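You operate a simulated robot arm through the tools that you are given. There is no shell and no other tool.

You run a simulated robot arm. Do the job below in one go: nothing can be reset, and whatever is moved stays where it is left.

TASK
Put things in order on the test station. At the end: the grey spool is on the brown carton (marked "US"); the white glue cartridge (marked "Type 30") from the test station stands where the white primer bottle stood; the white primer bottle stands where the grey spool stood; the small blue pad block stands on top of the grey pod; whatever was shut is shut again. Leave all else as you found it, and nothing knocked over.

The check looks at the end state, three seconds after you hand in, the way a careful person would. Anything else that was tipped, shoved, dropped, spilled or broken makes it a failure.

THE ROBOT
A 7-joint arm with a two-finger parallel gripper, fixed in place. Base frame: the origin is at the foot of the arm, x ahead of it, y to its left, z up; the work surface is at about z = 820. Units: mm, degrees, N and s.
With the tool pointing down near the work surface it reaches from about 240 to 680 mm from the base axis. Its first joint turns from -66.0 to 66.0 degrees. Payload 2.4 kg.
The TCP is the grasp point between the finger pads, 30 mm short of the fingertips. In the tool frame z runs along the fingers and y along their closing line. Largest opening 94 mm; finger width 28, thickness 10; the body of the gripper, 50 by 96 mm, starts 55 mm behind the TCP.
Orientation is that of the tool frame in the base frame, as [roll, pitch, yaw] about the fixed x, y, z axes, in that order (R = Rz(yaw) Ry(pitch) Rx(roll)). With the fingers straight down and closing along the base's y, the tool's x points along the base's -x, its y along +y and its z along -z.

THE INTERFACE
- The arm moves only by the tool jog_arm. Its argument "series" is text: rows parted by semicolons, each of 7 numbers parted by spaces: the shift along the tool's x, y, z in mm, then the turn, a rotation vector about the tool's x, y, z in degrees, then the opening, from 0 (shut) to 1 (fully open). In form: dx dy dz wx wy wz claw; .... A call has 1 to 20 rows; each row shifts and turns the commanded pose from where the row before left it, along the tool's axes as they then stand. A row lasts 0.2 s, in which the tool goes at most 50 mm and 8.6 degrees; a call with a longer step from one row to the next is refused whole, and so is a gripper value outside its range. Where a pose cannot be reached the arm comes as near as it can. A force on the tool above 40 N (or 10 N above the force at the start of the call, whichever is more), or a blocked arm, ends the call early, and 0.2 s more pass. Each finger travels about 153 mm/s and halts on what it meets, pressing with about 20 N; the grip force reading is that of the motor and also rises with nothing between the fingers. The clock runs only during rows and for 0.2 s after the last one: add rows that do not move to give the fingers time. The reply holds the time, the measured pose of the TCP, the force on the tool along the base axes, the opening and the grip force, in the units named above and with some noise, with the torque about the TCP (base axes, N m) and any sound that the robot's microphone picked up.
- Cameras (640 x 400 px; columns grow to the right, rows downward): "scene" is fixed at [30.3, 464.9, 1451.7]; the picture's right is [-0.83, -0.56, 0.00], its down [-0.29, 0.43, -0.86] and it looks along [0.48, -0.71, -0.51] (base axes); focal length 312 px, centre (320, 200). "wrist" rides on the gripper at [76, 14, -102] in the tool frame; the picture's right is [-0.18, 0.98, 0.00], its down [-0.75, -0.14, -0.64] and it looks along [-0.63, -0.12, 0.77] (tool axes); focal length 243 px, centre (320, 200). There is no depth. A picture from a camera that has moved, and an enlarged one, comes with that camera's place and axes in the base frame and with its lens.
- get_image(camera): a new picture of that camera. It takes no simulated time.
- zoom(camera, box): a new picture of the part [left, top, right, bottom] of that camera's present view, enlarged. It takes no simulated time.
- hand_in(): hands the job in; it is judged then, once.

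Places have to be worked out from the pictures, the camera data and where the tool is seen. Open the gripper and draw the arm clear of the work before you hand the job in, unless the task says otherwise.

The tools are called after "Request:" as a command line: name --argument value ..., lists and objects as JSON in quotes. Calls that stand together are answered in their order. jog_arm: Moves the arm, as the interface text tells. Its arguments: {"type":"object","properties":{"series":{"type":"string"}},"required":["series"]} The other tools are called the same way: get_image (camera) takes a picture; zoom (camera, box) takes an enlarged picture of a part of a camera's view; hand_in () hands the job in.

At the start:

```text
t: 0.0
tcp_pos: [354.6, -104.1, 1147.4]
tcp_rot: [180.0, 0.0, -179.9]
ft_force: [0.6, -0.5, -0.3]
moment: [0.0, -0.02, 0.03]
grip_width: 93.9
finger_force: 0.1
```

scene: 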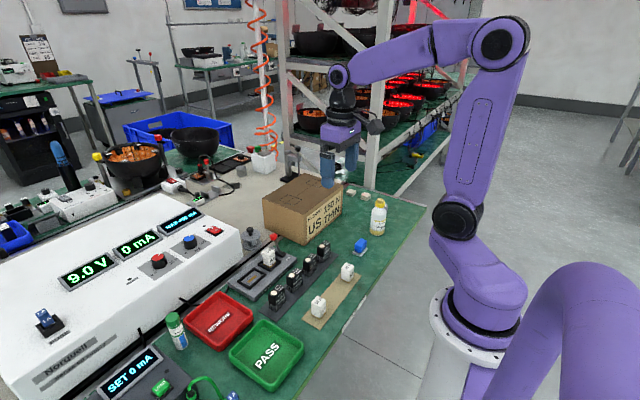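
wrist: 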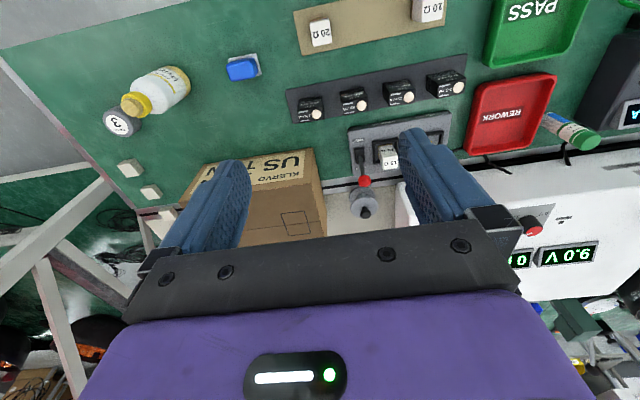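

I'll begin by looking closer at the scene to identify each item named in the task.

Request:
zoom --camera "scene" --box '[220, 160, 440, 300]'

Request:
zoom --camera "scene" --box '[100, 240, 340, 400]'

Request:
zoom --camera "wrist" --box '[80, 0, 360, 180]'

Request:
zoom --camera "wrist" --box '[280, 0, 640, 230]'

```text
2.86 times, centred on (330, 230) of scene
camera zoom: at [30.3, 464.9, 1451.7], right [-0.83, -0.56, 0.0], down [-0.29, 0.43, -0.86], along [0.48, -0.71, -0.51], focal length 892 px, centre (291, 114)
```

zoom: 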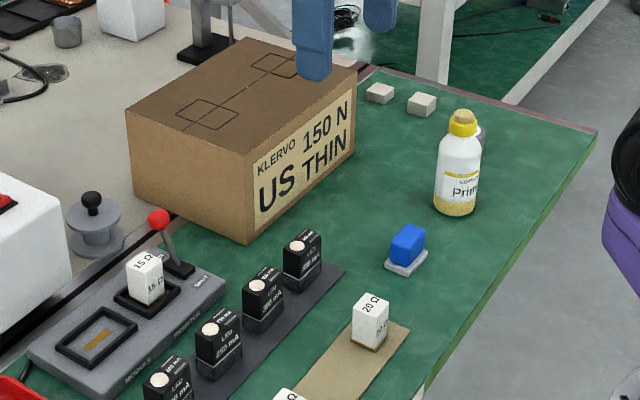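

```text
2.50 times, centred on (220, 320) of scene
camera zoom: at [30.3, 464.9, 1451.7], right [-0.83, -0.56, 0.0], down [-0.29, 0.43, -0.86], along [0.48, -0.71, -0.51], focal length 781 px, centre (570, -100)
```

zoom: 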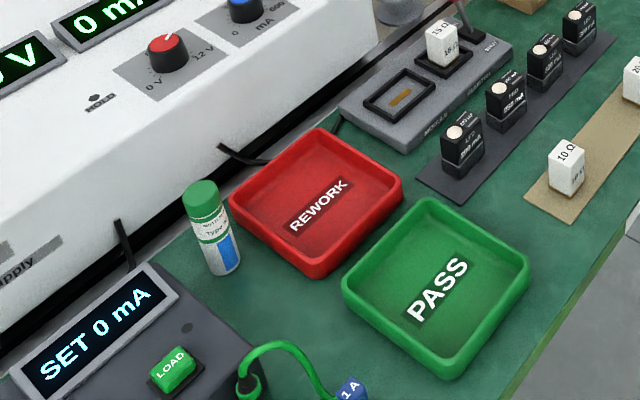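

```text
2.22 times, centred on (220, 90) of wrist
camera zoom: at [280.0, -89.6, 1249.3], right [0.18, 0.98, 0.0], down [0.75, -0.14, 0.64], along [0.63, -0.12, -0.77], focal length 539 px, centre (542, 444)
```

zoom: 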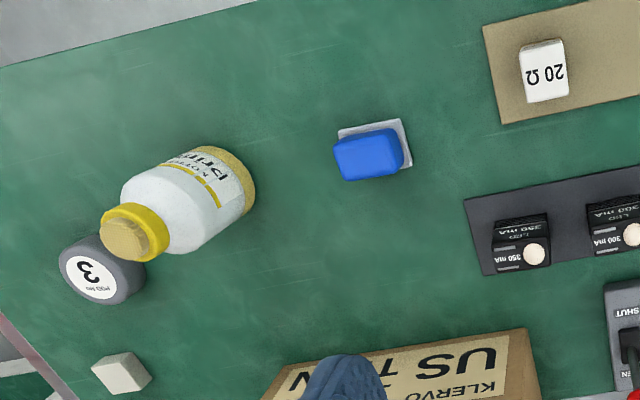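

```text
1.74 times, centred on (460, 115) of wrist
camera zoom: at [280.0, -89.6, 1249.3], right [0.18, 0.98, 0.0], down [0.75, -0.14, 0.64], along [0.63, -0.12, -0.77], focal length 422 px, centre (76, 348)
```

zoom: 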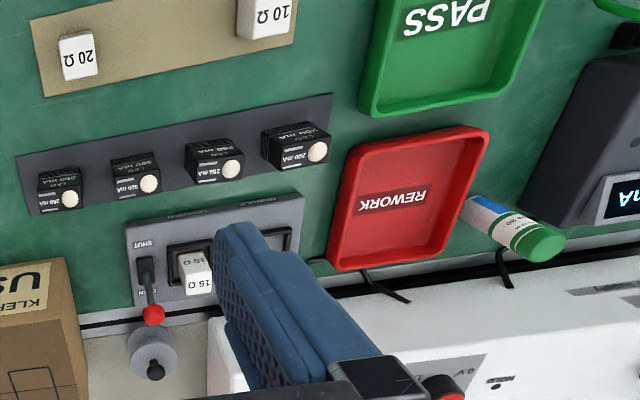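

Request:
zoom --camera "scene" --box '[150, 300, 210, 360]'

Request:
zoom --camera "scene" --box '[220, 210, 300, 290]'

Request:
zoom --camera "scene" --box '[0, 80, 290, 260]'

Request:
zoom --camera "scene" --box '[330, 180, 430, 270]'

Request:
zoom --camera "wrist" --box '[320, 110, 420, 230]'

Request:
zoom --camera "wrist" --box '[90, 50, 200, 210]'

```text
6.67 times, centred on (180, 330) of scene
camera zoom: at [30.3, 464.9, 1451.7], right [-0.83, -0.56, 0.0], down [-0.29, 0.43, -0.86], along [0.48, -0.71, -0.51], focal length 2082 px, centre (1253, -667)
```

zoom: 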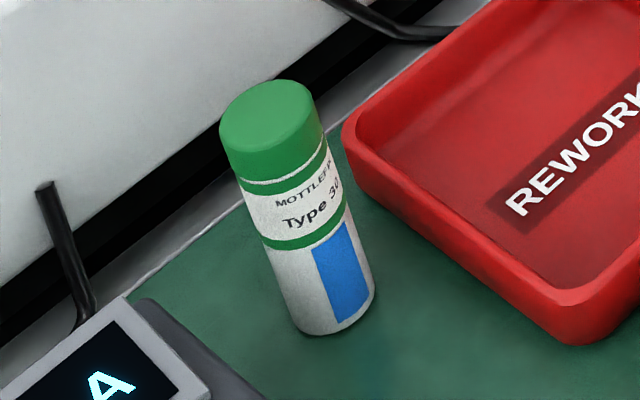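

```text
5.00 times, centred on (260, 250) of scene
camera zoom: at [30.3, 464.9, 1451.7], right [-0.83, -0.56, 0.0], down [-0.29, 0.43, -0.86], along [0.48, -0.71, -0.51], focal length 1561 px, centre (620, -50)
```

zoom: 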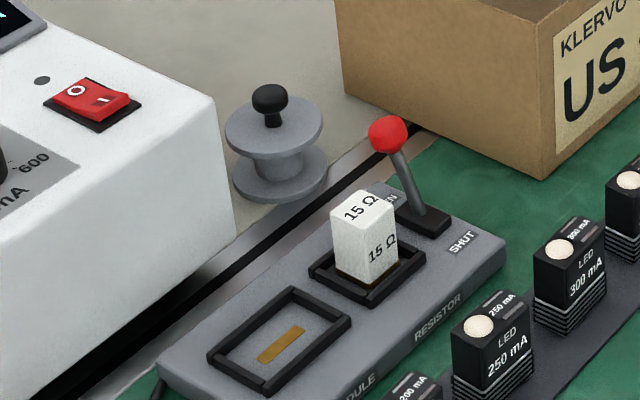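

```text
2.21 times, centred on (145, 170) of scene
camera zoom: at [30.3, 464.9, 1451.7], right [-0.83, -0.56, 0.0], down [-0.29, 0.43, -0.86], along [0.48, -0.71, -0.51], focal length 689 px, centre (706, 266)
```

zoom: 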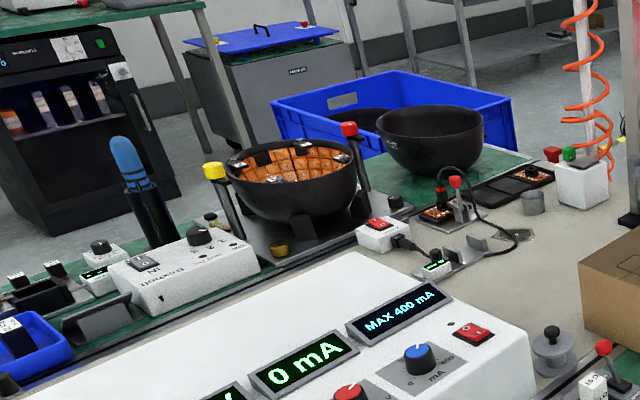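

```text
4.44 times, centred on (380, 225) of scene
camera zoom: at [30.3, 464.9, 1451.7], right [-0.83, -0.56, 0.0], down [-0.29, 0.43, -0.86], along [0.48, -0.71, -0.51], focal length 1388 px, centre (53, 89)
```

zoom: 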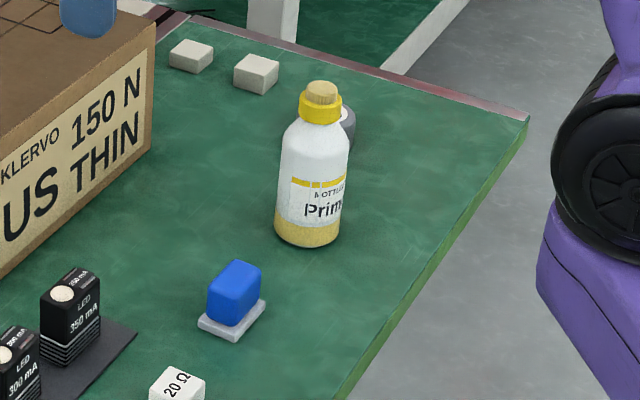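

```text
3.33 times, centred on (370, 170) of wrist
camera zoom: at [280.0, -89.6, 1249.3], right [0.18, 0.98, 0.0], down [0.75, -0.14, 0.64], along [0.63, -0.12, -0.77], focal length 809 px, centre (153, 300)
```

zoom: 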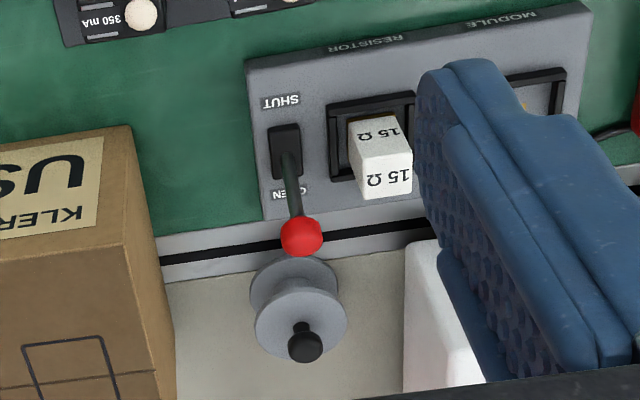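

```text
2.50 times, centred on (145, 130) of wrist
camera zoom: at [280.0, -89.6, 1249.3], right [0.18, 0.98, 0.0], down [0.75, -0.14, 0.64], along [0.63, -0.12, -0.77], focal length 606 px, centre (758, 375)
```

zoom: 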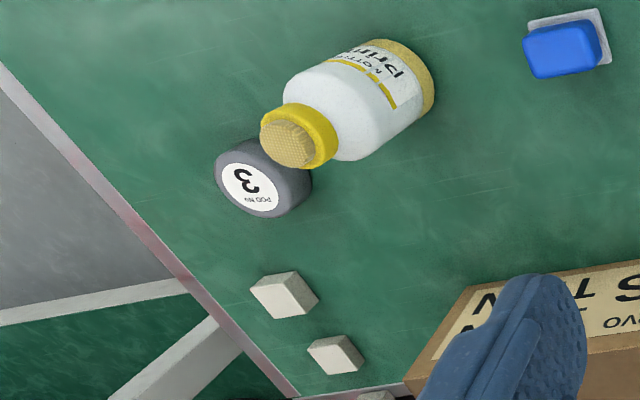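

The lever on the module fixture stands at OPEN, so I'll leave it alone. My rough positions are:
- spool (646,-60)
- primer (342,-340)
- glue (525,287)
- blue block (344,-222)
- pod (372,-459)
- carton x 505–675, y -150 to -375, top at about 937

I'll move the wrist camera toward the spool for a better look.

Request:
jog_arm --series "-35 9 20 0 0 0 1; -35 9 20 0 0 0 1; -35 9 20 0 0 0 1; -35 9 20 0 0 0 1; -35 9 20 0 0 0 1; 0 0 0 0 0 0 1"

Request:
get_image --camera "wrist"

Request:
get_image --camera "scene"

```text
t: 1.4
tcp_pos: [531.7, -59.3, 1044.8]
tcp_rot: [180.0, 0.1, 180.0]
ft_force: [-0.1, -0.8, -0.6]
moment: [0.01, 0.02, 0.02]
grip_width: 94.1
finger_force: 0.0
```

```text
taken
camera wrist: at [456.5, -45.7, 1148.3], right [0.18, 0.98, 0.0], down [0.75, -0.14, 0.64], along [0.63, -0.12, -0.77], focal length 243 px, centre (320, 200)
```

wrist: 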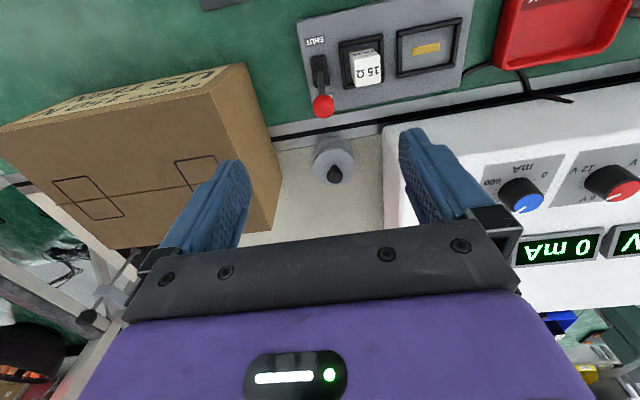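

```text
taken
```

scene: 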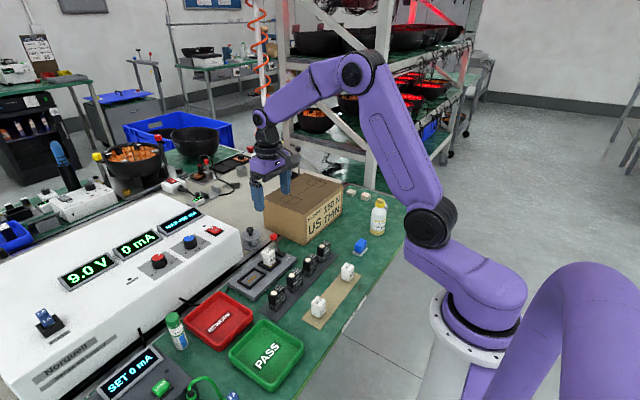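

Request:
zoom --camera "wrist" --box '[250, 60, 430, 220]'

Request:
zoom --camera "wrist" --box '[0, 50, 300, 260]'

```text
2.50 times, centred on (340, 140) of wrist
camera zoom: at [456.5, -45.7, 1148.3], right [0.18, 0.98, 0.0], down [0.75, -0.14, 0.64], along [0.63, -0.12, -0.77], focal length 606 px, centre (270, 350)
```

zoom: 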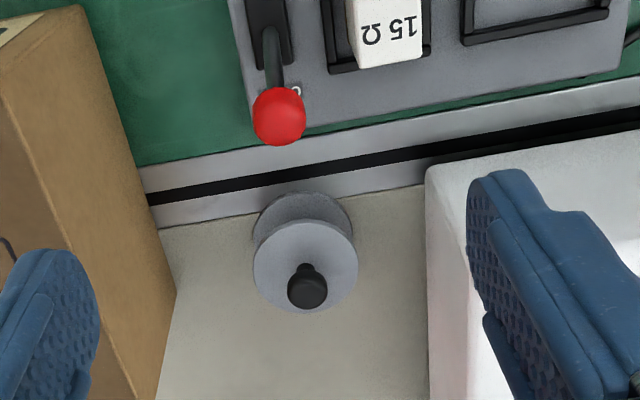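

```text
1.90 times, centred on (150, 155) of wrist
camera zoom: at [456.5, -45.7, 1148.3], right [0.18, 0.98, 0.0], down [0.75, -0.14, 0.64], along [0.63, -0.12, -0.77], focal length 462 px, centre (644, 286)
```

zoom: 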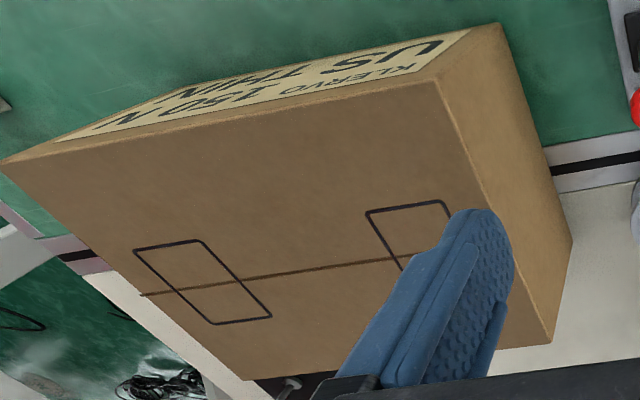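

The spool is at about (641,-60), flange diameter about 60 and top about z=855. The supply wall is at y≈15 and the carton edge at y≈-147, so the open fingers fit when closing along y. I'll go above the spool and partway down.

Request:
jog_arm --series "-36 0 0 0 0 0 1; -36 0 0 0 0 0 1; -37 -0.7 0 0 0 0 1; 0 0 35 0 0 0 1; 0 0 35 0 0 0 1; 0 0 35 0 0 0 1; 0 0 0 0 0 0 1; 0 0 0 0 0 0 1"

Request:
get_image --camera "wrist"

Request:
zoom --camera "scene" --box '[200, 150, 340, 290]'

```text
t: 3.2
tcp_pos: [639.4, -60.4, 939.7]
tcp_rot: [179.9, -0.1, -180.0]
ft_force: [-0.6, -0.2, 0.3]
moment: [-0.03, 0.0, 0.01]
grip_width: 93.8
finger_force: 0.0
```

```text
taken
camera wrist: at [564.0, -46.4, 1043.0], right [0.18, 0.98, 0.0], down [0.75, -0.14, 0.64], along [0.63, -0.12, -0.77], focal length 243 px, centre (320, 200)
```

wrist: 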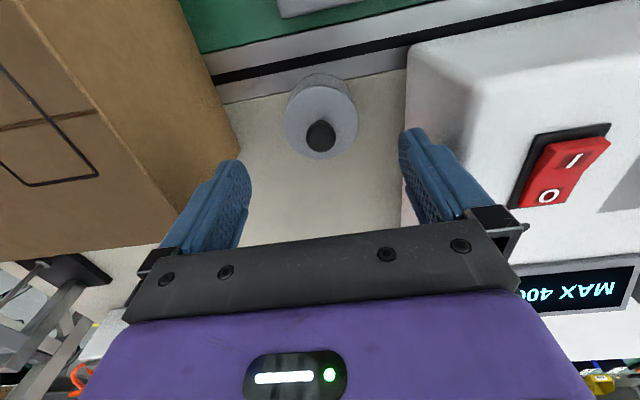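

```text
2.86 times, centred on (270, 220) of scene
camera zoom: at [30.3, 464.9, 1451.7], right [-0.83, -0.56, 0.0], down [-0.29, 0.43, -0.86], along [0.48, -0.71, -0.51], focal length 892 px, centre (463, 143)
```

zoom: 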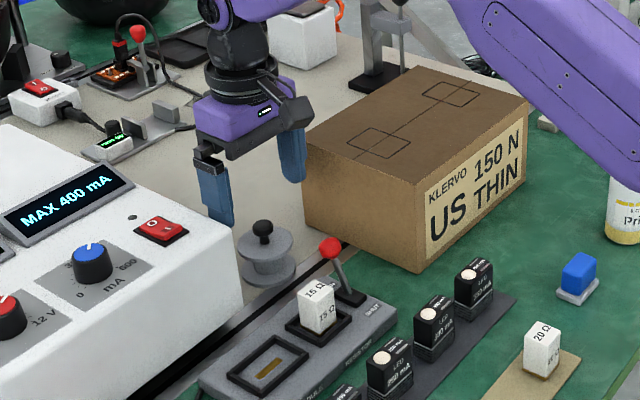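

The spool is centred under the gripper and the supply wall is at y≈19, so it's clear. I'll go down to z≈855 and close.

Request:
jog_arm --series "0 0 20 0 0 0 1; 0 0 20 0 0 0 1; 0 0 20 0 0 0 1; 0 0 15 0 0 0 1; 0 0 10 0 0 0 1; 0 0 0 0 0 0 1"

Request:
get_image --camera "wrist"

Request:
zoom --camera "scene" --box '[200, 180, 300, 280]'

```text
t: 4.6
tcp_pos: [639.5, -59.6, 856.3]
tcp_rot: [-179.9, -0.1, 179.9]
ft_force: [0.1, -0.8, 0.0]
moment: [-0.02, 0.0, 0.0]
grip_width: 94.2
finger_force: 0.0
```

```text
taken
camera wrist: at [565.0, -45.2, 958.6], right [0.18, 0.98, 0.0], down [0.75, -0.14, 0.64], along [0.63, -0.12, -0.77], focal length 243 px, centre (320, 200)
```

wrist: 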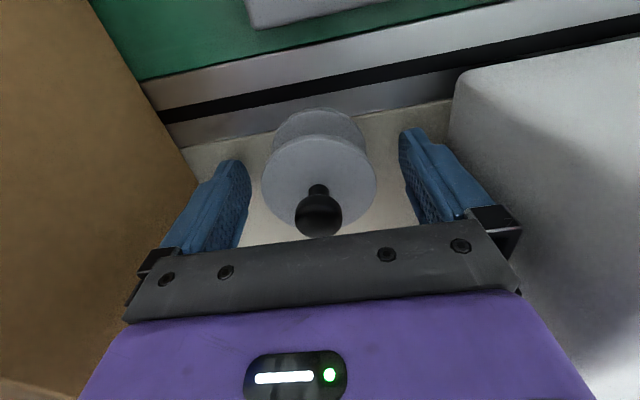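

```text
4.00 times, centred on (250, 230) of scene
camera zoom: at [30.3, 464.9, 1451.7], right [-0.83, -0.56, 0.0], down [-0.29, 0.43, -0.86], along [0.48, -0.71, -0.51], focal length 1249 px, centre (600, 80)
```

zoom: 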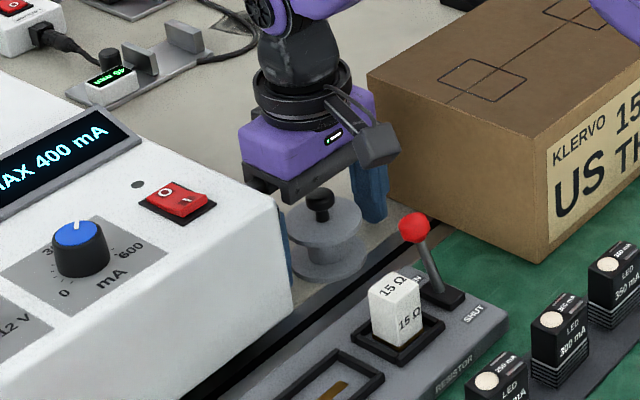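

The spool sits between the fingers at about (640,-60). Closing on both flanges.

Request:
jog_arm --series "0 0 0 0 0 0 0.75; 0 0 0 0 0 0 0.55; 0 0 0 0 0 0 0.4; 0 0 0 0 0 0 0.4"

Request:
get_image --camera "wrist"

```text
t: 5.6
tcp_pos: [639.4, -59.9, 855.8]
tcp_rot: [179.9, 0.0, 180.0]
ft_force: [0.5, -0.6, -0.5]
moment: [-0.04, -0.03, 0.01]
grip_width: 58.6
finger_force: 21.1
```

```text
taken
camera wrist: at [564.9, -45.2, 958.7], right [0.18, 0.98, 0.0], down [0.75, -0.14, 0.64], along [0.63, -0.12, -0.77], focal length 243 px, centre (320, 200)
```

wrist: 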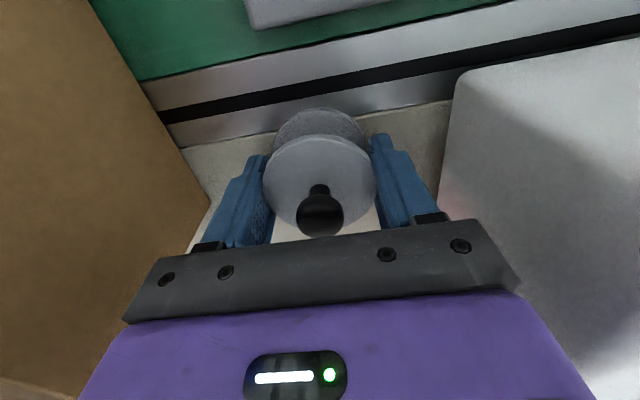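

It's gripped at 58.6 mm. I'll lift gently and check.

Request:
jog_arm --series "0 0 -5 0 0 0 0.4; 0 0 -10 0 0 0 0.4; 0 0 -15 0 0 0 0.4; 0 0 -20 0 0 0 0.4; 0 0 -20 0 0 0 0.4; 0 0 0 0 0 0 0.4"

Request:
get_image --camera "wrist"

Request:
zoom --camera "scene" --box '[200, 160, 320, 280]'

```text
t: 7.0
tcp_pos: [639.7, -58.1, 925.7]
tcp_rot: [179.9, 0.0, 180.0]
ft_force: [-1.0, 0.1, -0.4]
moment: [0.03, -0.01, -0.01]
grip_width: 58.9
finger_force: 19.7
```

```text
taken
camera wrist: at [564.6, -44.5, 1028.3], right [0.18, 0.98, 0.0], down [0.75, -0.14, 0.64], along [0.63, -0.12, -0.77], focal length 243 px, centre (320, 200)
```

wrist: 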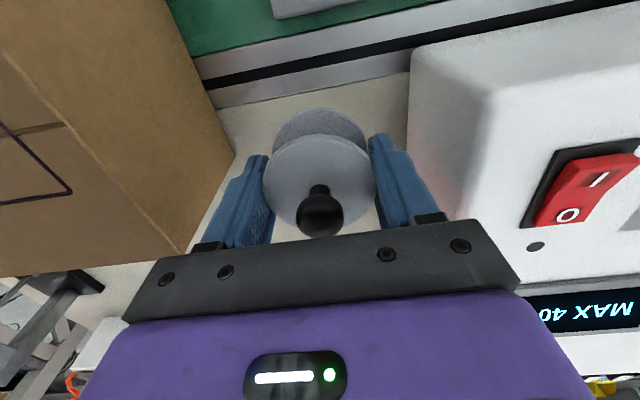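

```text
3.33 times, centred on (260, 220) of scene
camera zoom: at [30.3, 464.9, 1451.7], right [-0.83, -0.56, 0.0], down [-0.29, 0.43, -0.86], along [0.48, -0.71, -0.51], focal length 1041 px, centre (520, 133)
```

zoom: 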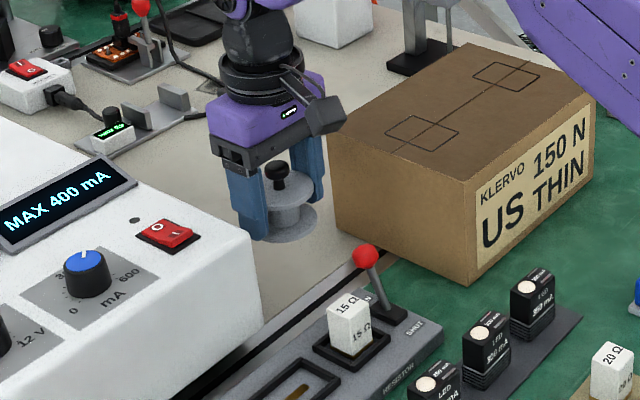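

The spool is held firmly. I'll lift it clear, carry it over the carton's middle, then start lowering.

Request:
jog_arm --series "0 0 -25 0 0 0 0.4; 0 0 -30 0 0 0 0.4; 0 0 -30 0 0 0 0.4; 0 0 -25 0 0 0 0.4; 3 -10 0 0 0 0 0.4; 6 -20 0 0 0 0 0.4; 8 -25 0 0 0 0 0.4; 8 -25 0 0 0 0 0.4; 8 -25 0 0 0 0 0.4; 8 -25 0 0 0 0 0.4; 8 -25 0 0 0 0 0.4; 7 -20 0 0 0 0 0.4; 4 -15 0 0 0 0 0.4; 2 -8 0 0 0 0 0.4; 0 0 0 0 0 0 0.4; 0 0 15 0 0 0 0.4; 0 0 15 0 0 0 0.4; 0 0 0 0 0 0 0.4"

Request:
get_image --camera "wrist"

Request:
zoom --camera "scene" --box '[220, 120, 380, 260]'

```text
t: 10.8
tcp_pos: [577.2, -257.2, 1006.5]
tcp_rot: [-180.0, 0.0, 180.0]
ft_force: [0.8, -0.6, -1.0]
moment: [0.0, -0.05, -0.05]
grip_width: 58.7
finger_force: 19.5
```

```text
taken
camera wrist: at [501.4, -243.6, 1109.4], right [0.18, 0.98, 0.0], down [0.75, -0.14, 0.64], along [0.63, -0.12, -0.77], focal length 243 px, centre (320, 200)
```

wrist: 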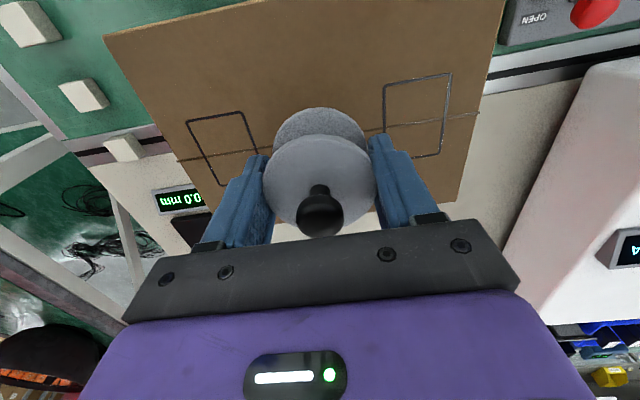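

```text
2.86 times, centred on (300, 190) of scene
camera zoom: at [30.3, 464.9, 1451.7], right [-0.83, -0.56, 0.0], down [-0.29, 0.43, -0.86], along [0.48, -0.71, -0.51], focal length 892 px, centre (377, 229)
```

zoom: 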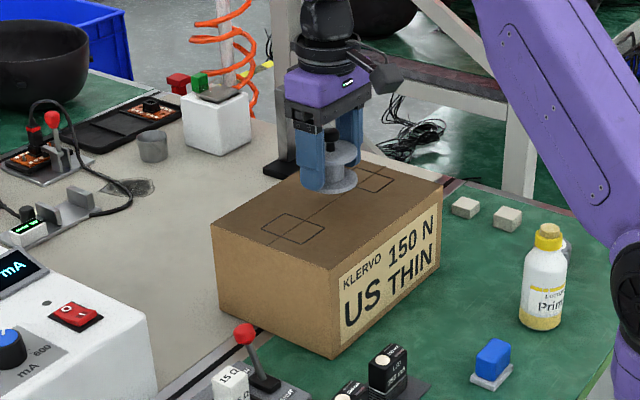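

Over the carton's centre. Now lowering: contact should come at TCP z≈970.

Request:
jog_arm --series "0 0 15 0 0 0 0.4; 0 0 10 0 0 0 0.4; 0 0 4 0 0 0 0.4; 0 0 2 0 0 0 0.4; 0 0 0 0 0 0 0.4"

Request:
zoom --camera "scene" --box '[260, 150, 350, 230]'

```text
t: 12.0
tcp_pos: [576.8, -256.5, 977.0]
tcp_rot: [-179.9, 0.0, 180.0]
ft_force: [0.2, 0.1, -1.1]
moment: [0.0, -0.04, 0.01]
grip_width: 58.4
finger_force: 19.7
```

```text
5.00 times, centred on (305, 190) of scene
camera zoom: at [30.3, 464.9, 1451.7], right [-0.83, -0.56, 0.0], down [-0.29, 0.43, -0.86], along [0.48, -0.71, -0.51], focal length 1561 px, centre (395, 250)
```

zoom: 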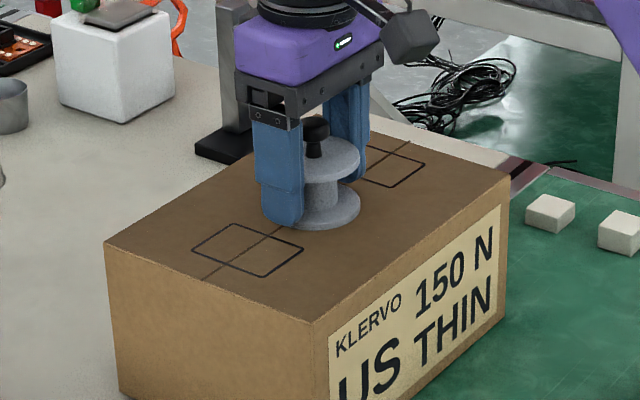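

Request:
jog_arm --series "0 0 1.5 0 0 0 0.4; 0 0 1.5 0 0 0 0.4; 0 0 0 0 0 0 0.4"

```text
t: 12.8
tcp_pos: [578.1, -257.5, 974.7]
tcp_rot: [-179.8, 0.3, 180.0]
ft_force: [-1.2, 1.1, 17.7]
moment: [0.08, 0.01, 0.03]
grip_width: 58.7
finger_force: 19.8
```

Contact (17.7 N up). I'll ease off 1 mm, open, and retreat straight up.

Request:
jog_arm --series "0 0 -1 0 0 0 0.4; 0 0 0 0 0 0 0.66; 0 0 0 0 0 0 0.75; 0 0 0 0 0 0 0.85; 0 0 0 0 0 0 0.85; 0 0 -15 0 0 0 0.85; 0 0 -25 0 0 0 0.85; 0 0 -35 0 0 0 0.85; 0 0 -35 0 0 0 0.85; 0 0 0 0 0 0 0.85"

Request:
get_image --camera "wrist"

Request:
zoom --camera "scene" --box '[220, 120, 380, 260]'

```text
t: 15.0
tcp_pos: [577.4, -258.1, 1085.3]
tcp_rot: [180.0, 0.0, -179.9]
ft_force: [0.5, -0.1, -0.9]
moment: [0.0, -0.02, -0.04]
grip_width: 79.9
finger_force: 0.1
```

```text
taken
camera wrist: at [502.2, -244.5, 1188.4], right [0.18, 0.98, 0.0], down [0.75, -0.14, 0.64], along [0.63, -0.12, -0.77], focal length 243 px, centre (320, 200)
```

wrist: 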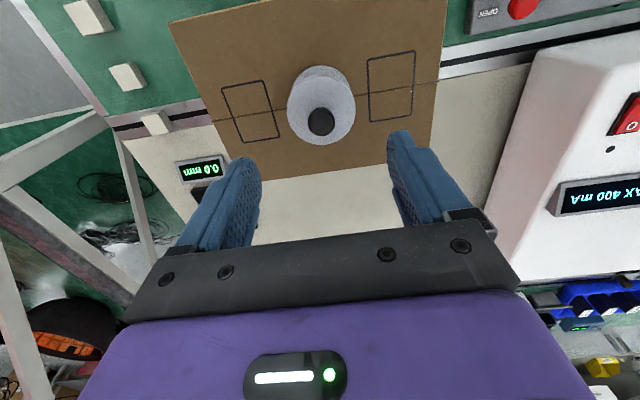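

```text
2.86 times, centred on (300, 190) of scene
camera zoom: at [30.3, 464.9, 1451.7], right [-0.83, -0.56, 0.0], down [-0.29, 0.43, -0.86], along [0.48, -0.71, -0.51], focal length 892 px, centre (377, 229)
```

zoom: 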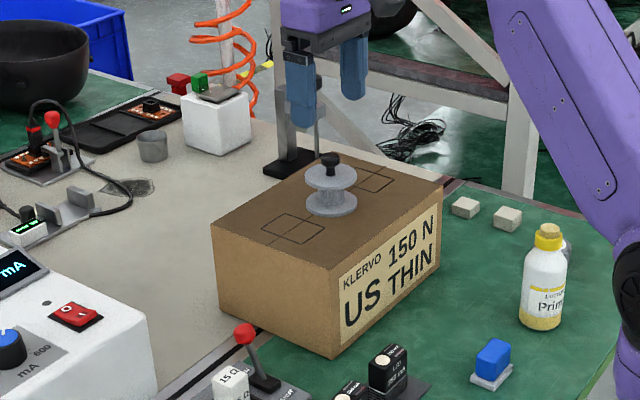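

The spool stands well on the carton. Next is the primer: I'll move above (342,-340), staying high.

Request:
jog_arm --series "30 -10 0 0 0 0 1; 41 -14.5 0 0 0 0 1; 41 -14.5 0 0 0 0 1; 41 -14.5 0 0 0 0 1; 41 -14.5 0 0 0 0 1; 41 -14 0 0 0 0 1; 0 0 0 0 0 0 1; 0 0 0 0 0 0 1"

Request:
get_image --camera "wrist"

Request:
get_image --camera "scene"

```text
t: 16.8
tcp_pos: [338.9, -341.6, 1083.9]
tcp_rot: [-179.9, 0.0, 180.0]
ft_force: [-0.5, -0.2, -0.3]
moment: [0.01, -0.01, -0.01]
grip_width: 94.1
finger_force: 0.1
```

```text
taken
camera wrist: at [265.8, -326.6, 1187.0], right [0.18, 0.98, 0.0], down [0.75, -0.14, 0.64], along [0.63, -0.12, -0.77], focal length 243 px, centre (320, 200)
```

wrist: 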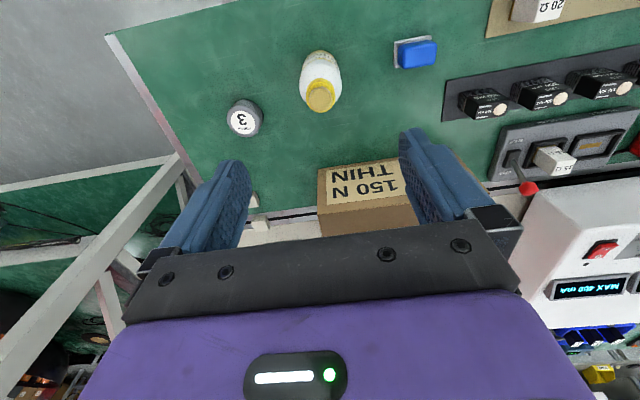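

```text
taken
```

scene: 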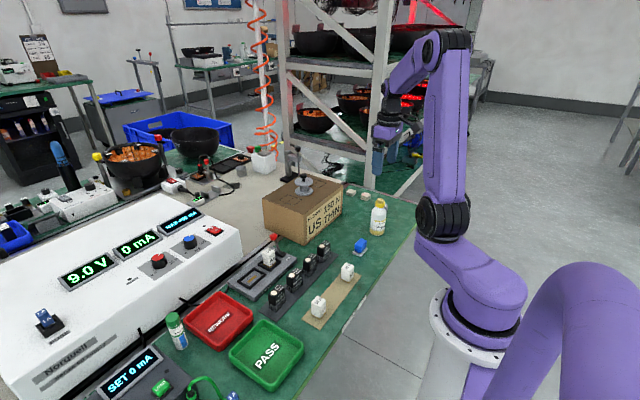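

Request:
zoom --camera "wrist" --box '[210, 30, 450, 180]'

Request:
zoom --camera "scene" --box '[340, 180, 420, 260]'

```text
2.67 times, centred on (330, 105) of wrist
camera zoom: at [265.8, -326.6, 1187.0], right [0.18, 0.98, 0.0], down [0.75, -0.14, 0.64], along [0.63, -0.12, -0.77], focal length 647 px, centre (293, 453)
```

zoom: 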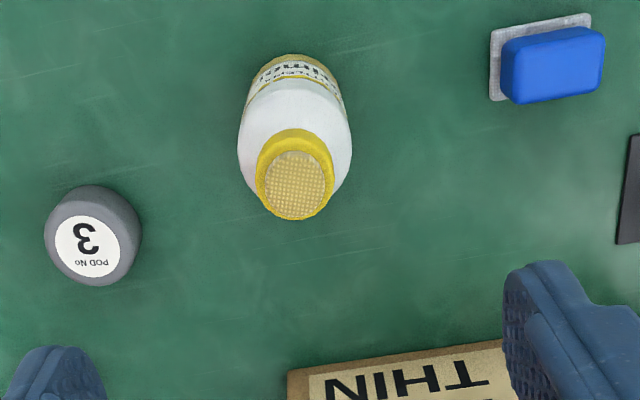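

```text
5.00 times, centred on (380, 220) of scene
camera zoom: at [30.3, 464.9, 1451.7], right [-0.83, -0.56, 0.0], down [-0.29, 0.43, -0.86], along [0.48, -0.71, -0.51], focal length 1561 px, centre (20, 100)
```

zoom: 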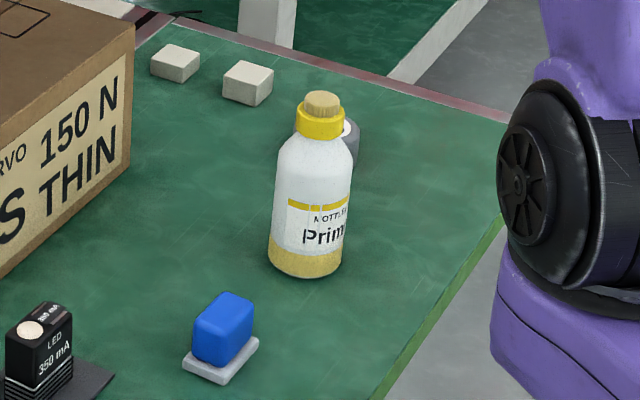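

The primer is centred at (340,-340), top z≈950. I'll descend to TCP z≈905, so the palm still clears the cap.

Request:
jog_arm --series "-1 0.5 30 0 0 0 1; 0 0 35 0 0 0 1; 0 0 35 0 0 0 1; 0 0 30 0 0 0 1; 0 0 25 0 0 0 1; 0 0 15 0 0 0 1; 0 0 8 0 0 0 1; 0 0 0 0 0 0 1"

Request:
get_image --camera "wrist"

Request:
zoom --camera "scene" --box '[330, 150, 430, 260]'

```text
t: 18.6
tcp_pos: [343.3, -339.7, 905.1]
tcp_rot: [-180.0, -0.1, -180.0]
ft_force: [0.6, -0.1, -0.7]
moment: [0.01, -0.01, -0.01]
grip_width: 94.1
finger_force: 0.0
```

```text
taken
camera wrist: at [267.7, -325.9, 1007.1], right [0.18, 0.98, 0.0], down [0.75, -0.14, 0.64], along [0.63, -0.12, -0.77], focal length 243 px, centre (320, 200)
```

wrist: 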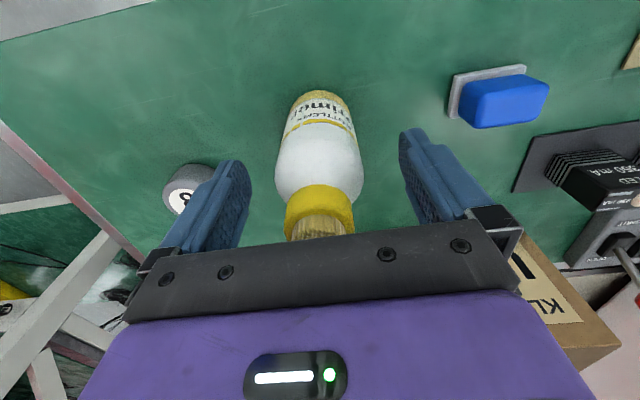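

```text
3.64 times, centred on (380, 205) of scene
camera zoom: at [30.3, 464.9, 1451.7], right [-0.83, -0.56, 0.0], down [-0.29, 0.43, -0.86], along [0.48, -0.71, -0.51], focal length 1135 px, centre (102, 182)
```

zoom: 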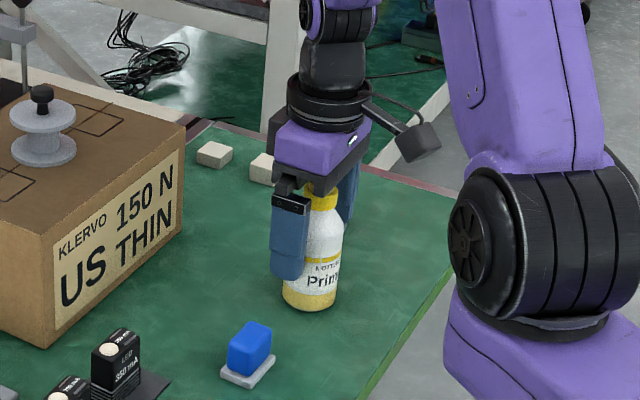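

The bottle is between the fingers. Closing.

Request:
jog_arm --series "0 0 0 0 0 0 0.8; 0 0 0 0 0 0 0.65; 0 0 0 0 0 0 0.56; 0 0 0 0 0 0 0.4; 0 0 0 0 0 0 0.3; 0 0 0 0 0 0 0.3"

Request:
get_image --camera "wrist"

Request:
zoom --camera "scene" --box '[330, 150, 430, 260]'

```text
t: 20.0
tcp_pos: [343.3, -340.9, 904.7]
tcp_rot: [-179.9, 0.0, 180.0]
ft_force: [-1.8, 1.3, 6.3]
moment: [0.06, 0.12, 0.0]
grip_width: 47.4
finger_force: 19.9
```

```text
taken
camera wrist: at [267.4, -326.0, 1007.5], right [0.18, 0.98, 0.0], down [0.75, -0.14, 0.64], along [0.63, -0.12, -0.77], focal length 243 px, centre (320, 200)
```

wrist: 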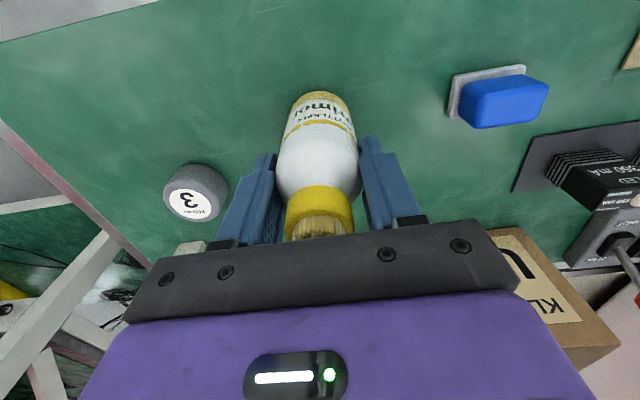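

```text
3.64 times, centred on (380, 205) of scene
camera zoom: at [30.1, 464.9, 1451.6], right [-0.83, -0.56, 0.0], down [-0.29, 0.43, -0.86], along [0.48, -0.71, -0.51], focal length 1135 px, centre (102, 182)
```

zoom: 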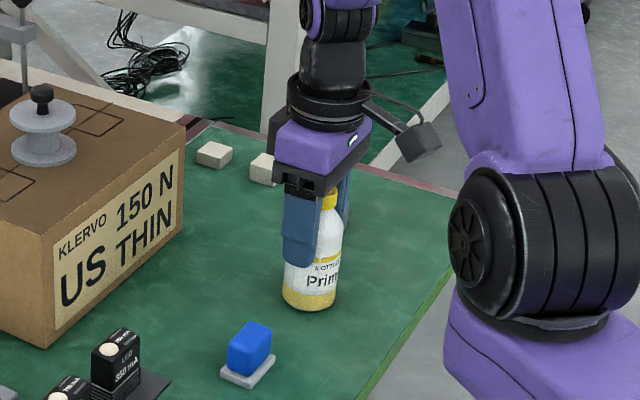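

Gripped at 47.4 mm, with a small upward force. I'll lift 10 mm slowly and check for slip.

Request:
jog_arm --series "0 0 -2 0 0 0 0.3; 0 0 -4 0 0 0 0.3; 0 0 -6 0 0 0 0.3; 0 0 0 0 0 0 0.3"

Request:
get_image --camera "wrist"

Request:
zoom --camera "scene" --box '[330, 150, 430, 260]'

```text
t: 21.0
tcp_pos: [342.4, -340.1, 917.7]
tcp_rot: [180.0, 0.0, -180.0]
ft_force: [0.4, -0.2, -0.3]
moment: [-0.01, -0.02, 0.04]
grip_width: 47.1
finger_force: 19.6
```

```text
taken
camera wrist: at [268.0, -325.5, 1020.3], right [0.18, 0.98, 0.0], down [0.75, -0.14, 0.64], along [0.63, -0.12, -0.77], focal length 243 px, centre (320, 200)
```

wrist: 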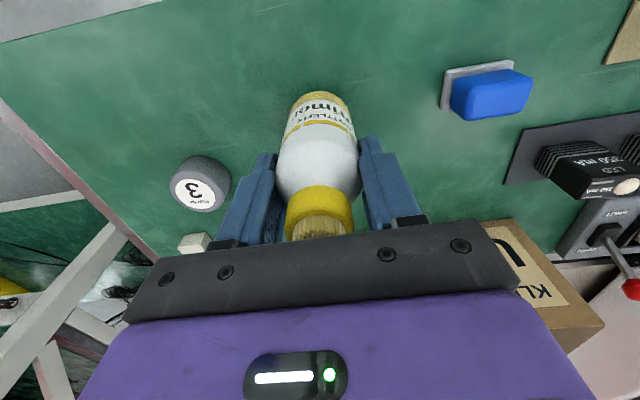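

```text
3.64 times, centred on (380, 205) of scene
camera zoom: at [30.3, 464.8, 1451.7], right [-0.83, -0.56, 0.0], down [-0.29, 0.43, -0.86], along [0.48, -0.71, -0.51], focal length 1135 px, centre (102, 182)
```

zoom: 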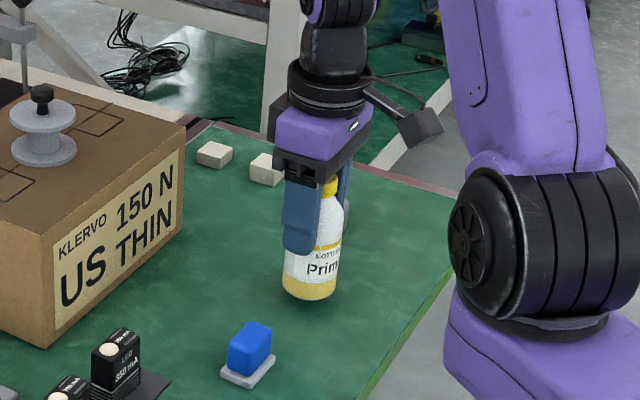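

The bottle lifted without slipping. I'll raise it and carry it toward the spool's old place, above carton height.

Request:
jog_arm --series "0 0 -15 0 0 0 0.3; 0 0 -25 0 0 0 0.3; 0 0 -30 0 0 0 0.3; 0 0 -30 0 0 0 0.3; 0 0 -30 0 0 0 0.3; 0 0 -20 0 0 0 0.3; 0 0 -10 0 0 0 0.3; -8 8 0 0 0 0 0.3; -16 15 0 0 0 0 0.3; -22 20 0 0 0 0 0.3; -22 20 0 0 0 0 0.3; -22 20 0 0 0 0 0.3; -22 20 0 0 0 0 0.3; -16 15 0 0 0 0 0.3; -10 10 0 0 0 0 0.3; 0 0 0 0 0 0 0.3"

Request:
get_image --camera "scene"

```text
t: 24.4
tcp_pos: [482.0, -210.7, 1078.8]
tcp_rot: [-179.9, 0.0, -180.0]
ft_force: [0.8, -0.6, -0.2]
moment: [0.01, -0.04, -0.01]
grip_width: 46.8
finger_force: 20.6
```

```text
taken
```

scene: 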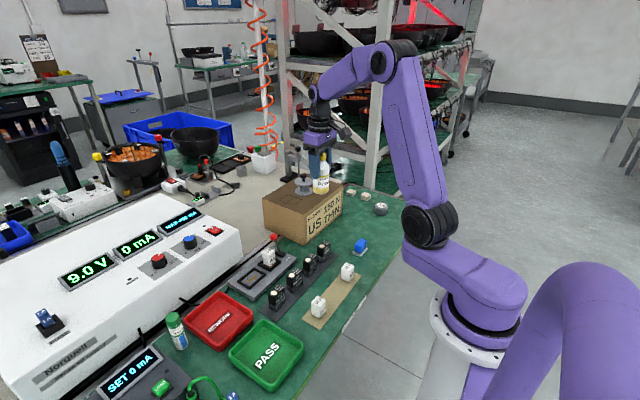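

Now on to (641,-60), holding height.

Request:
jog_arm --series "-8 8 0 0 0 0 0.3; -16 16 0 0 0 0 0.3; -22 21 0 0 0 0 0.3; -22 21 0 0 0 0 0.3; -22 21 0 0 0 0 0.3; -22 21 0 0 0 0 0.3; -22 20 0 0 0 0 0.3; -16 14 0 0 0 0 0.3; -9 8 0 0 0 0 0.3; 0 0 0 0 0 0 0.3; 0 0 0 0 0 0 0.3"

Request:
get_image --camera "scene"

Request:
get_image --camera "wrist"

```text
t: 26.8
tcp_pos: [638.9, -61.7, 1079.4]
tcp_rot: [-180.0, 0.1, -180.0]
ft_force: [-1.1, 0.1, -1.1]
moment: [-0.01, -0.04, 0.0]
grip_width: 46.9
finger_force: 20.1
```

```text
taken
```

scene: 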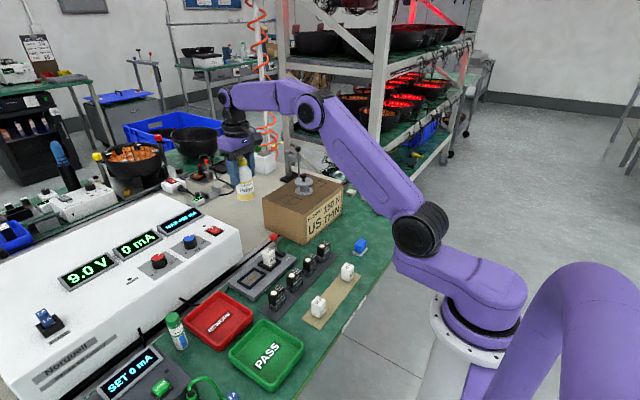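

```text
taken
camera wrist: at [563.6, -46.2, 1181.7], right [0.18, 0.98, 0.0], down [0.75, -0.14, 0.64], along [0.63, -0.12, -0.77], focal length 243 px, centre (320, 200)
```

wrist: 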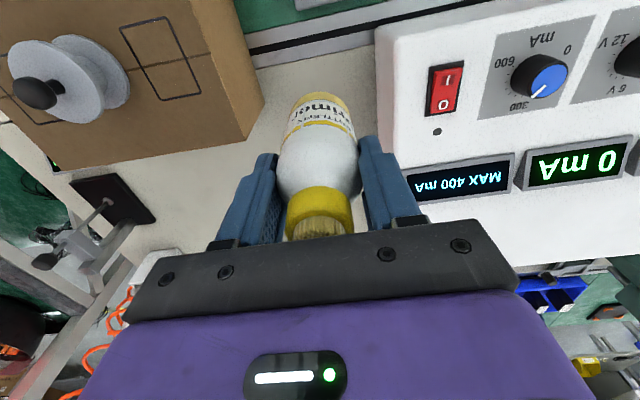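

In place above the spot. Descending to just above the bench.

Request:
jog_arm --series "-1 1 20 0 0 0 0.3; 0 0 30 0 0 0 0.3; 0 0 30 0 0 0 0.3; 0 0 30 0 0 0 0.3; 0 0 25 0 0 0 0.3; 0 0 18 0 0 0 0.3; 0 0 10 0 0 0 0.3; 0 0 4 0 0 0 0.3; 0 0 0 0 0 0 0.3"

Request:
zoom --camera "scene" --box '[200, 160, 320, 280]'

Request:
get_image --camera "wrist"

```text
t: 28.8
tcp_pos: [641.0, -62.0, 909.8]
tcp_rot: [180.0, -0.1, -179.9]
ft_force: [-0.1, 0.5, -0.9]
moment: [0.08, 0.02, -0.02]
grip_width: 46.6
finger_force: 19.8
```

```text
3.33 times, centred on (260, 220) of scene
camera zoom: at [30.3, 464.9, 1451.7], right [-0.83, -0.56, 0.0], down [-0.29, 0.43, -0.86], along [0.48, -0.71, -0.51], focal length 1041 px, centre (520, 133)
```

zoom: 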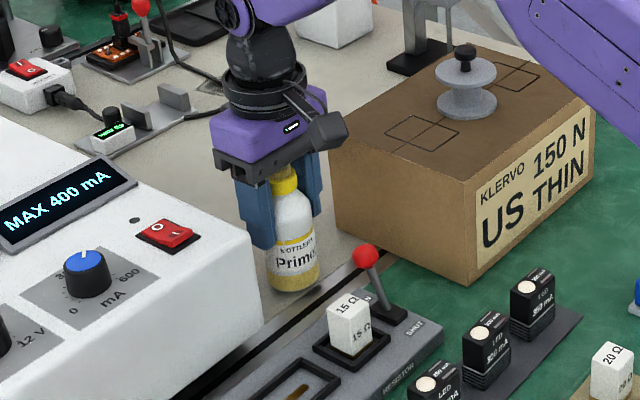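

```text
taken
camera wrist: at [565.8, -46.4, 1012.5], right [0.18, 0.98, 0.0], down [0.75, -0.14, 0.64], along [0.63, -0.12, -0.77], focal length 243 px, centre (320, 200)
```

wrist: 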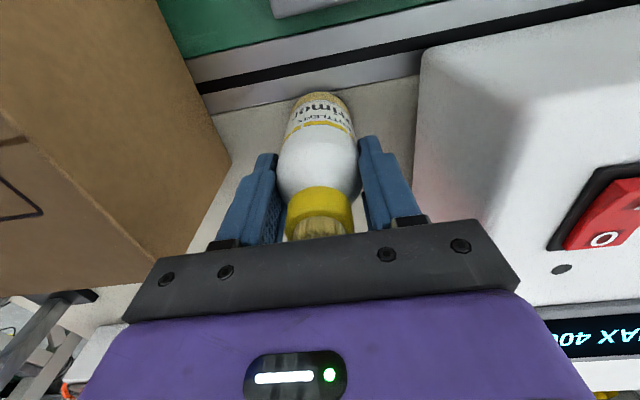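

Clearance is small now. I'll lower in small steps until contact.

Request:
jog_arm --series "0 1 2 0 0 0 0.3; 0 0 1.5 0 0 0 0.3; 0 0 0 0 0 0 0.3"

```text
t: 29.6
tcp_pos: [641.5, -59.7, 906.2]
tcp_rot: [180.0, -0.1, -179.9]
ft_force: [0.1, -0.5, -1.8]
moment: [0.03, 0.02, 0.0]
grip_width: 46.8
finger_force: 19.7
```

Request:
jog_arm --series "0 0 1.5 0 0 0 0.3; 0 0 0 0 0 0 0.3"

```text
t: 30.2
tcp_pos: [641.9, -59.8, 905.3]
tcp_rot: [-179.9, -0.1, -180.0]
ft_force: [0.0, 0.1, -0.9]
moment: [-0.03, -0.03, -0.01]
grip_width: 46.6
finger_force: 20.0
```

Request:
jog_arm --series "0 0 1.2 0 0 0 0.3; 0 0 0 0 0 0 0.3"

Request:
zoom --camera "scene" --box '[240, 210, 300, 270]'

```text
t: 30.8
tcp_pos: [641.1, -58.9, 905.3]
tcp_rot: [-180.0, 0.1, 180.0]
ft_force: [-2.1, 0.9, 8.3]
moment: [0.05, 0.1, 0.01]
grip_width: 46.8
finger_force: 20.3
```

```text
6.67 times, centred on (270, 240) of scene
camera zoom: at [30.0, 464.9, 1451.7], right [-0.83, -0.56, 0.0], down [-0.29, 0.43, -0.86], along [0.48, -0.71, -0.51], focal length 2082 px, centre (653, -67)
```

zoom: 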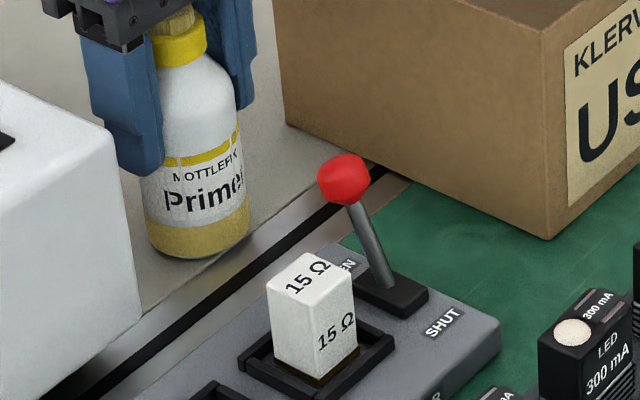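

Contact (8 N), and the bottle is where the spool was. Releasing and rising.

Request:
jog_arm --series "0 0 0 0 0 0 0.52; 0 0 0 0 0 0 0.6; 0 0 0 0 0 0 0.75; 0 0 0 0 0 0 0.85; 0 0 0 0 0 0 0.85; 0 0 -10 0 0 0 0.85; 0 0 -20 0 0 0 0.85; 0 0 -30 0 0 0 0.85; 0 0 -40 0 0 0 0.85; 0 0 -40 0 0 0 0.85; 0 0 0 0 0 0 0.85"

Request:
get_image --camera "wrist"

Request:
zoom --camera "scene" --box '[200, 160, 320, 280]'

```text
t: 33.2
tcp_pos: [641.1, -58.9, 1043.6]
tcp_rot: [180.0, 0.0, 180.0]
ft_force: [-0.2, -0.4, -1.0]
moment: [0.02, 0.0, 0.03]
grip_width: 79.8
finger_force: 0.0
```

```text
taken
camera wrist: at [566.3, -45.1, 1147.0], right [0.18, 0.98, 0.0], down [0.75, -0.14, 0.64], along [0.63, -0.12, -0.77], focal length 243 px, centre (320, 200)
```

wrist: 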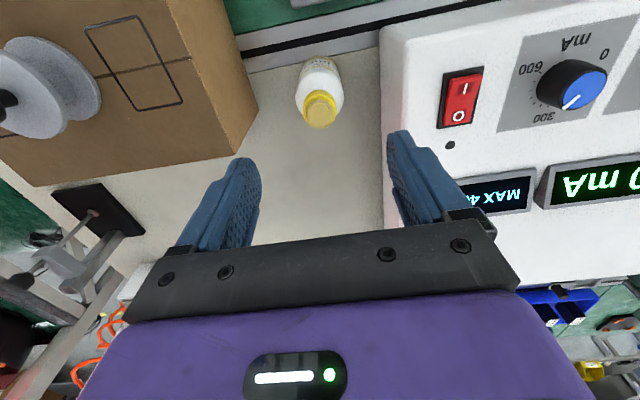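

```text
3.33 times, centred on (260, 220) of scene
camera zoom: at [30.3, 464.9, 1451.7], right [-0.83, -0.56, 0.0], down [-0.29, 0.43, -0.86], along [0.48, -0.71, -0.51], focal length 1041 px, centre (520, 133)
```

zoom: 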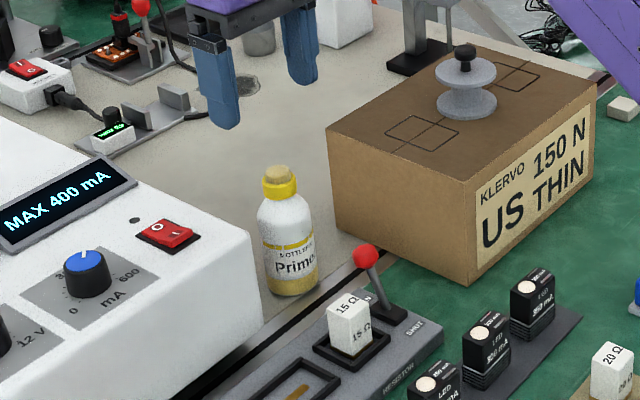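

The primer stands upright. Now I'll move toward the glue cartridge, staying high, to view it.

Request:
jog_arm --series "10 15 -15 0 0 0 1; 20 35 -15 0 0 0 1; 22 40 -10 0 0 0 1; 22 40 0 0 0 0 1; 22 40 0 0 0 0 1; 22 40 0 0 0 0 1; 22 40 0 0 0 0 1; 20 35 0 0 0 0 1; 10 20 0 0 0 0 1; 0 0 0 0 0 0 1; 0 0 0 0 0 0 1"

Request:
get_image --camera "wrist"

Request:
get_image --camera "scene"

```text
t: 35.6
tcp_pos: [472.9, 245.0, 1086.3]
tcp_rot: [-179.9, 0.0, 180.0]
ft_force: [0.3, 0.0, 0.0]
moment: [0.03, -0.01, -0.05]
grip_width: 93.9
finger_force: 0.1
```

```text
taken
camera wrist: at [396.7, 259.1, 1188.4], right [0.18, 0.98, 0.0], down [0.75, -0.14, 0.64], along [0.63, -0.12, -0.77], focal length 243 px, centre (320, 200)
```

wrist: 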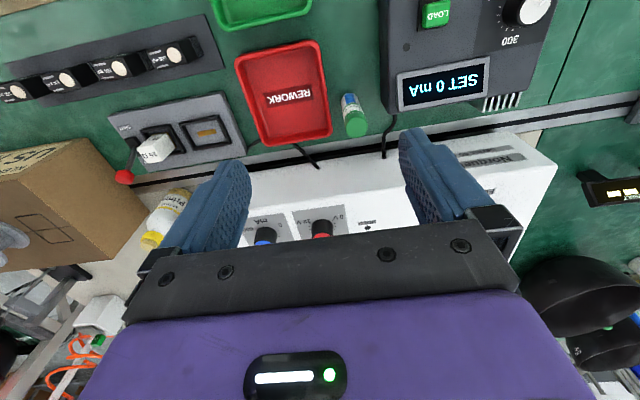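

```text
taken
```

scene: 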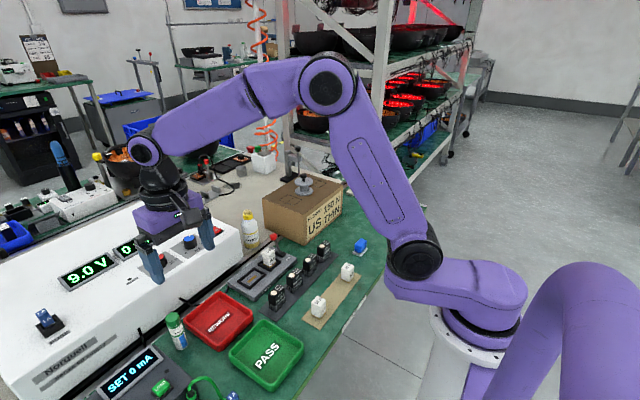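

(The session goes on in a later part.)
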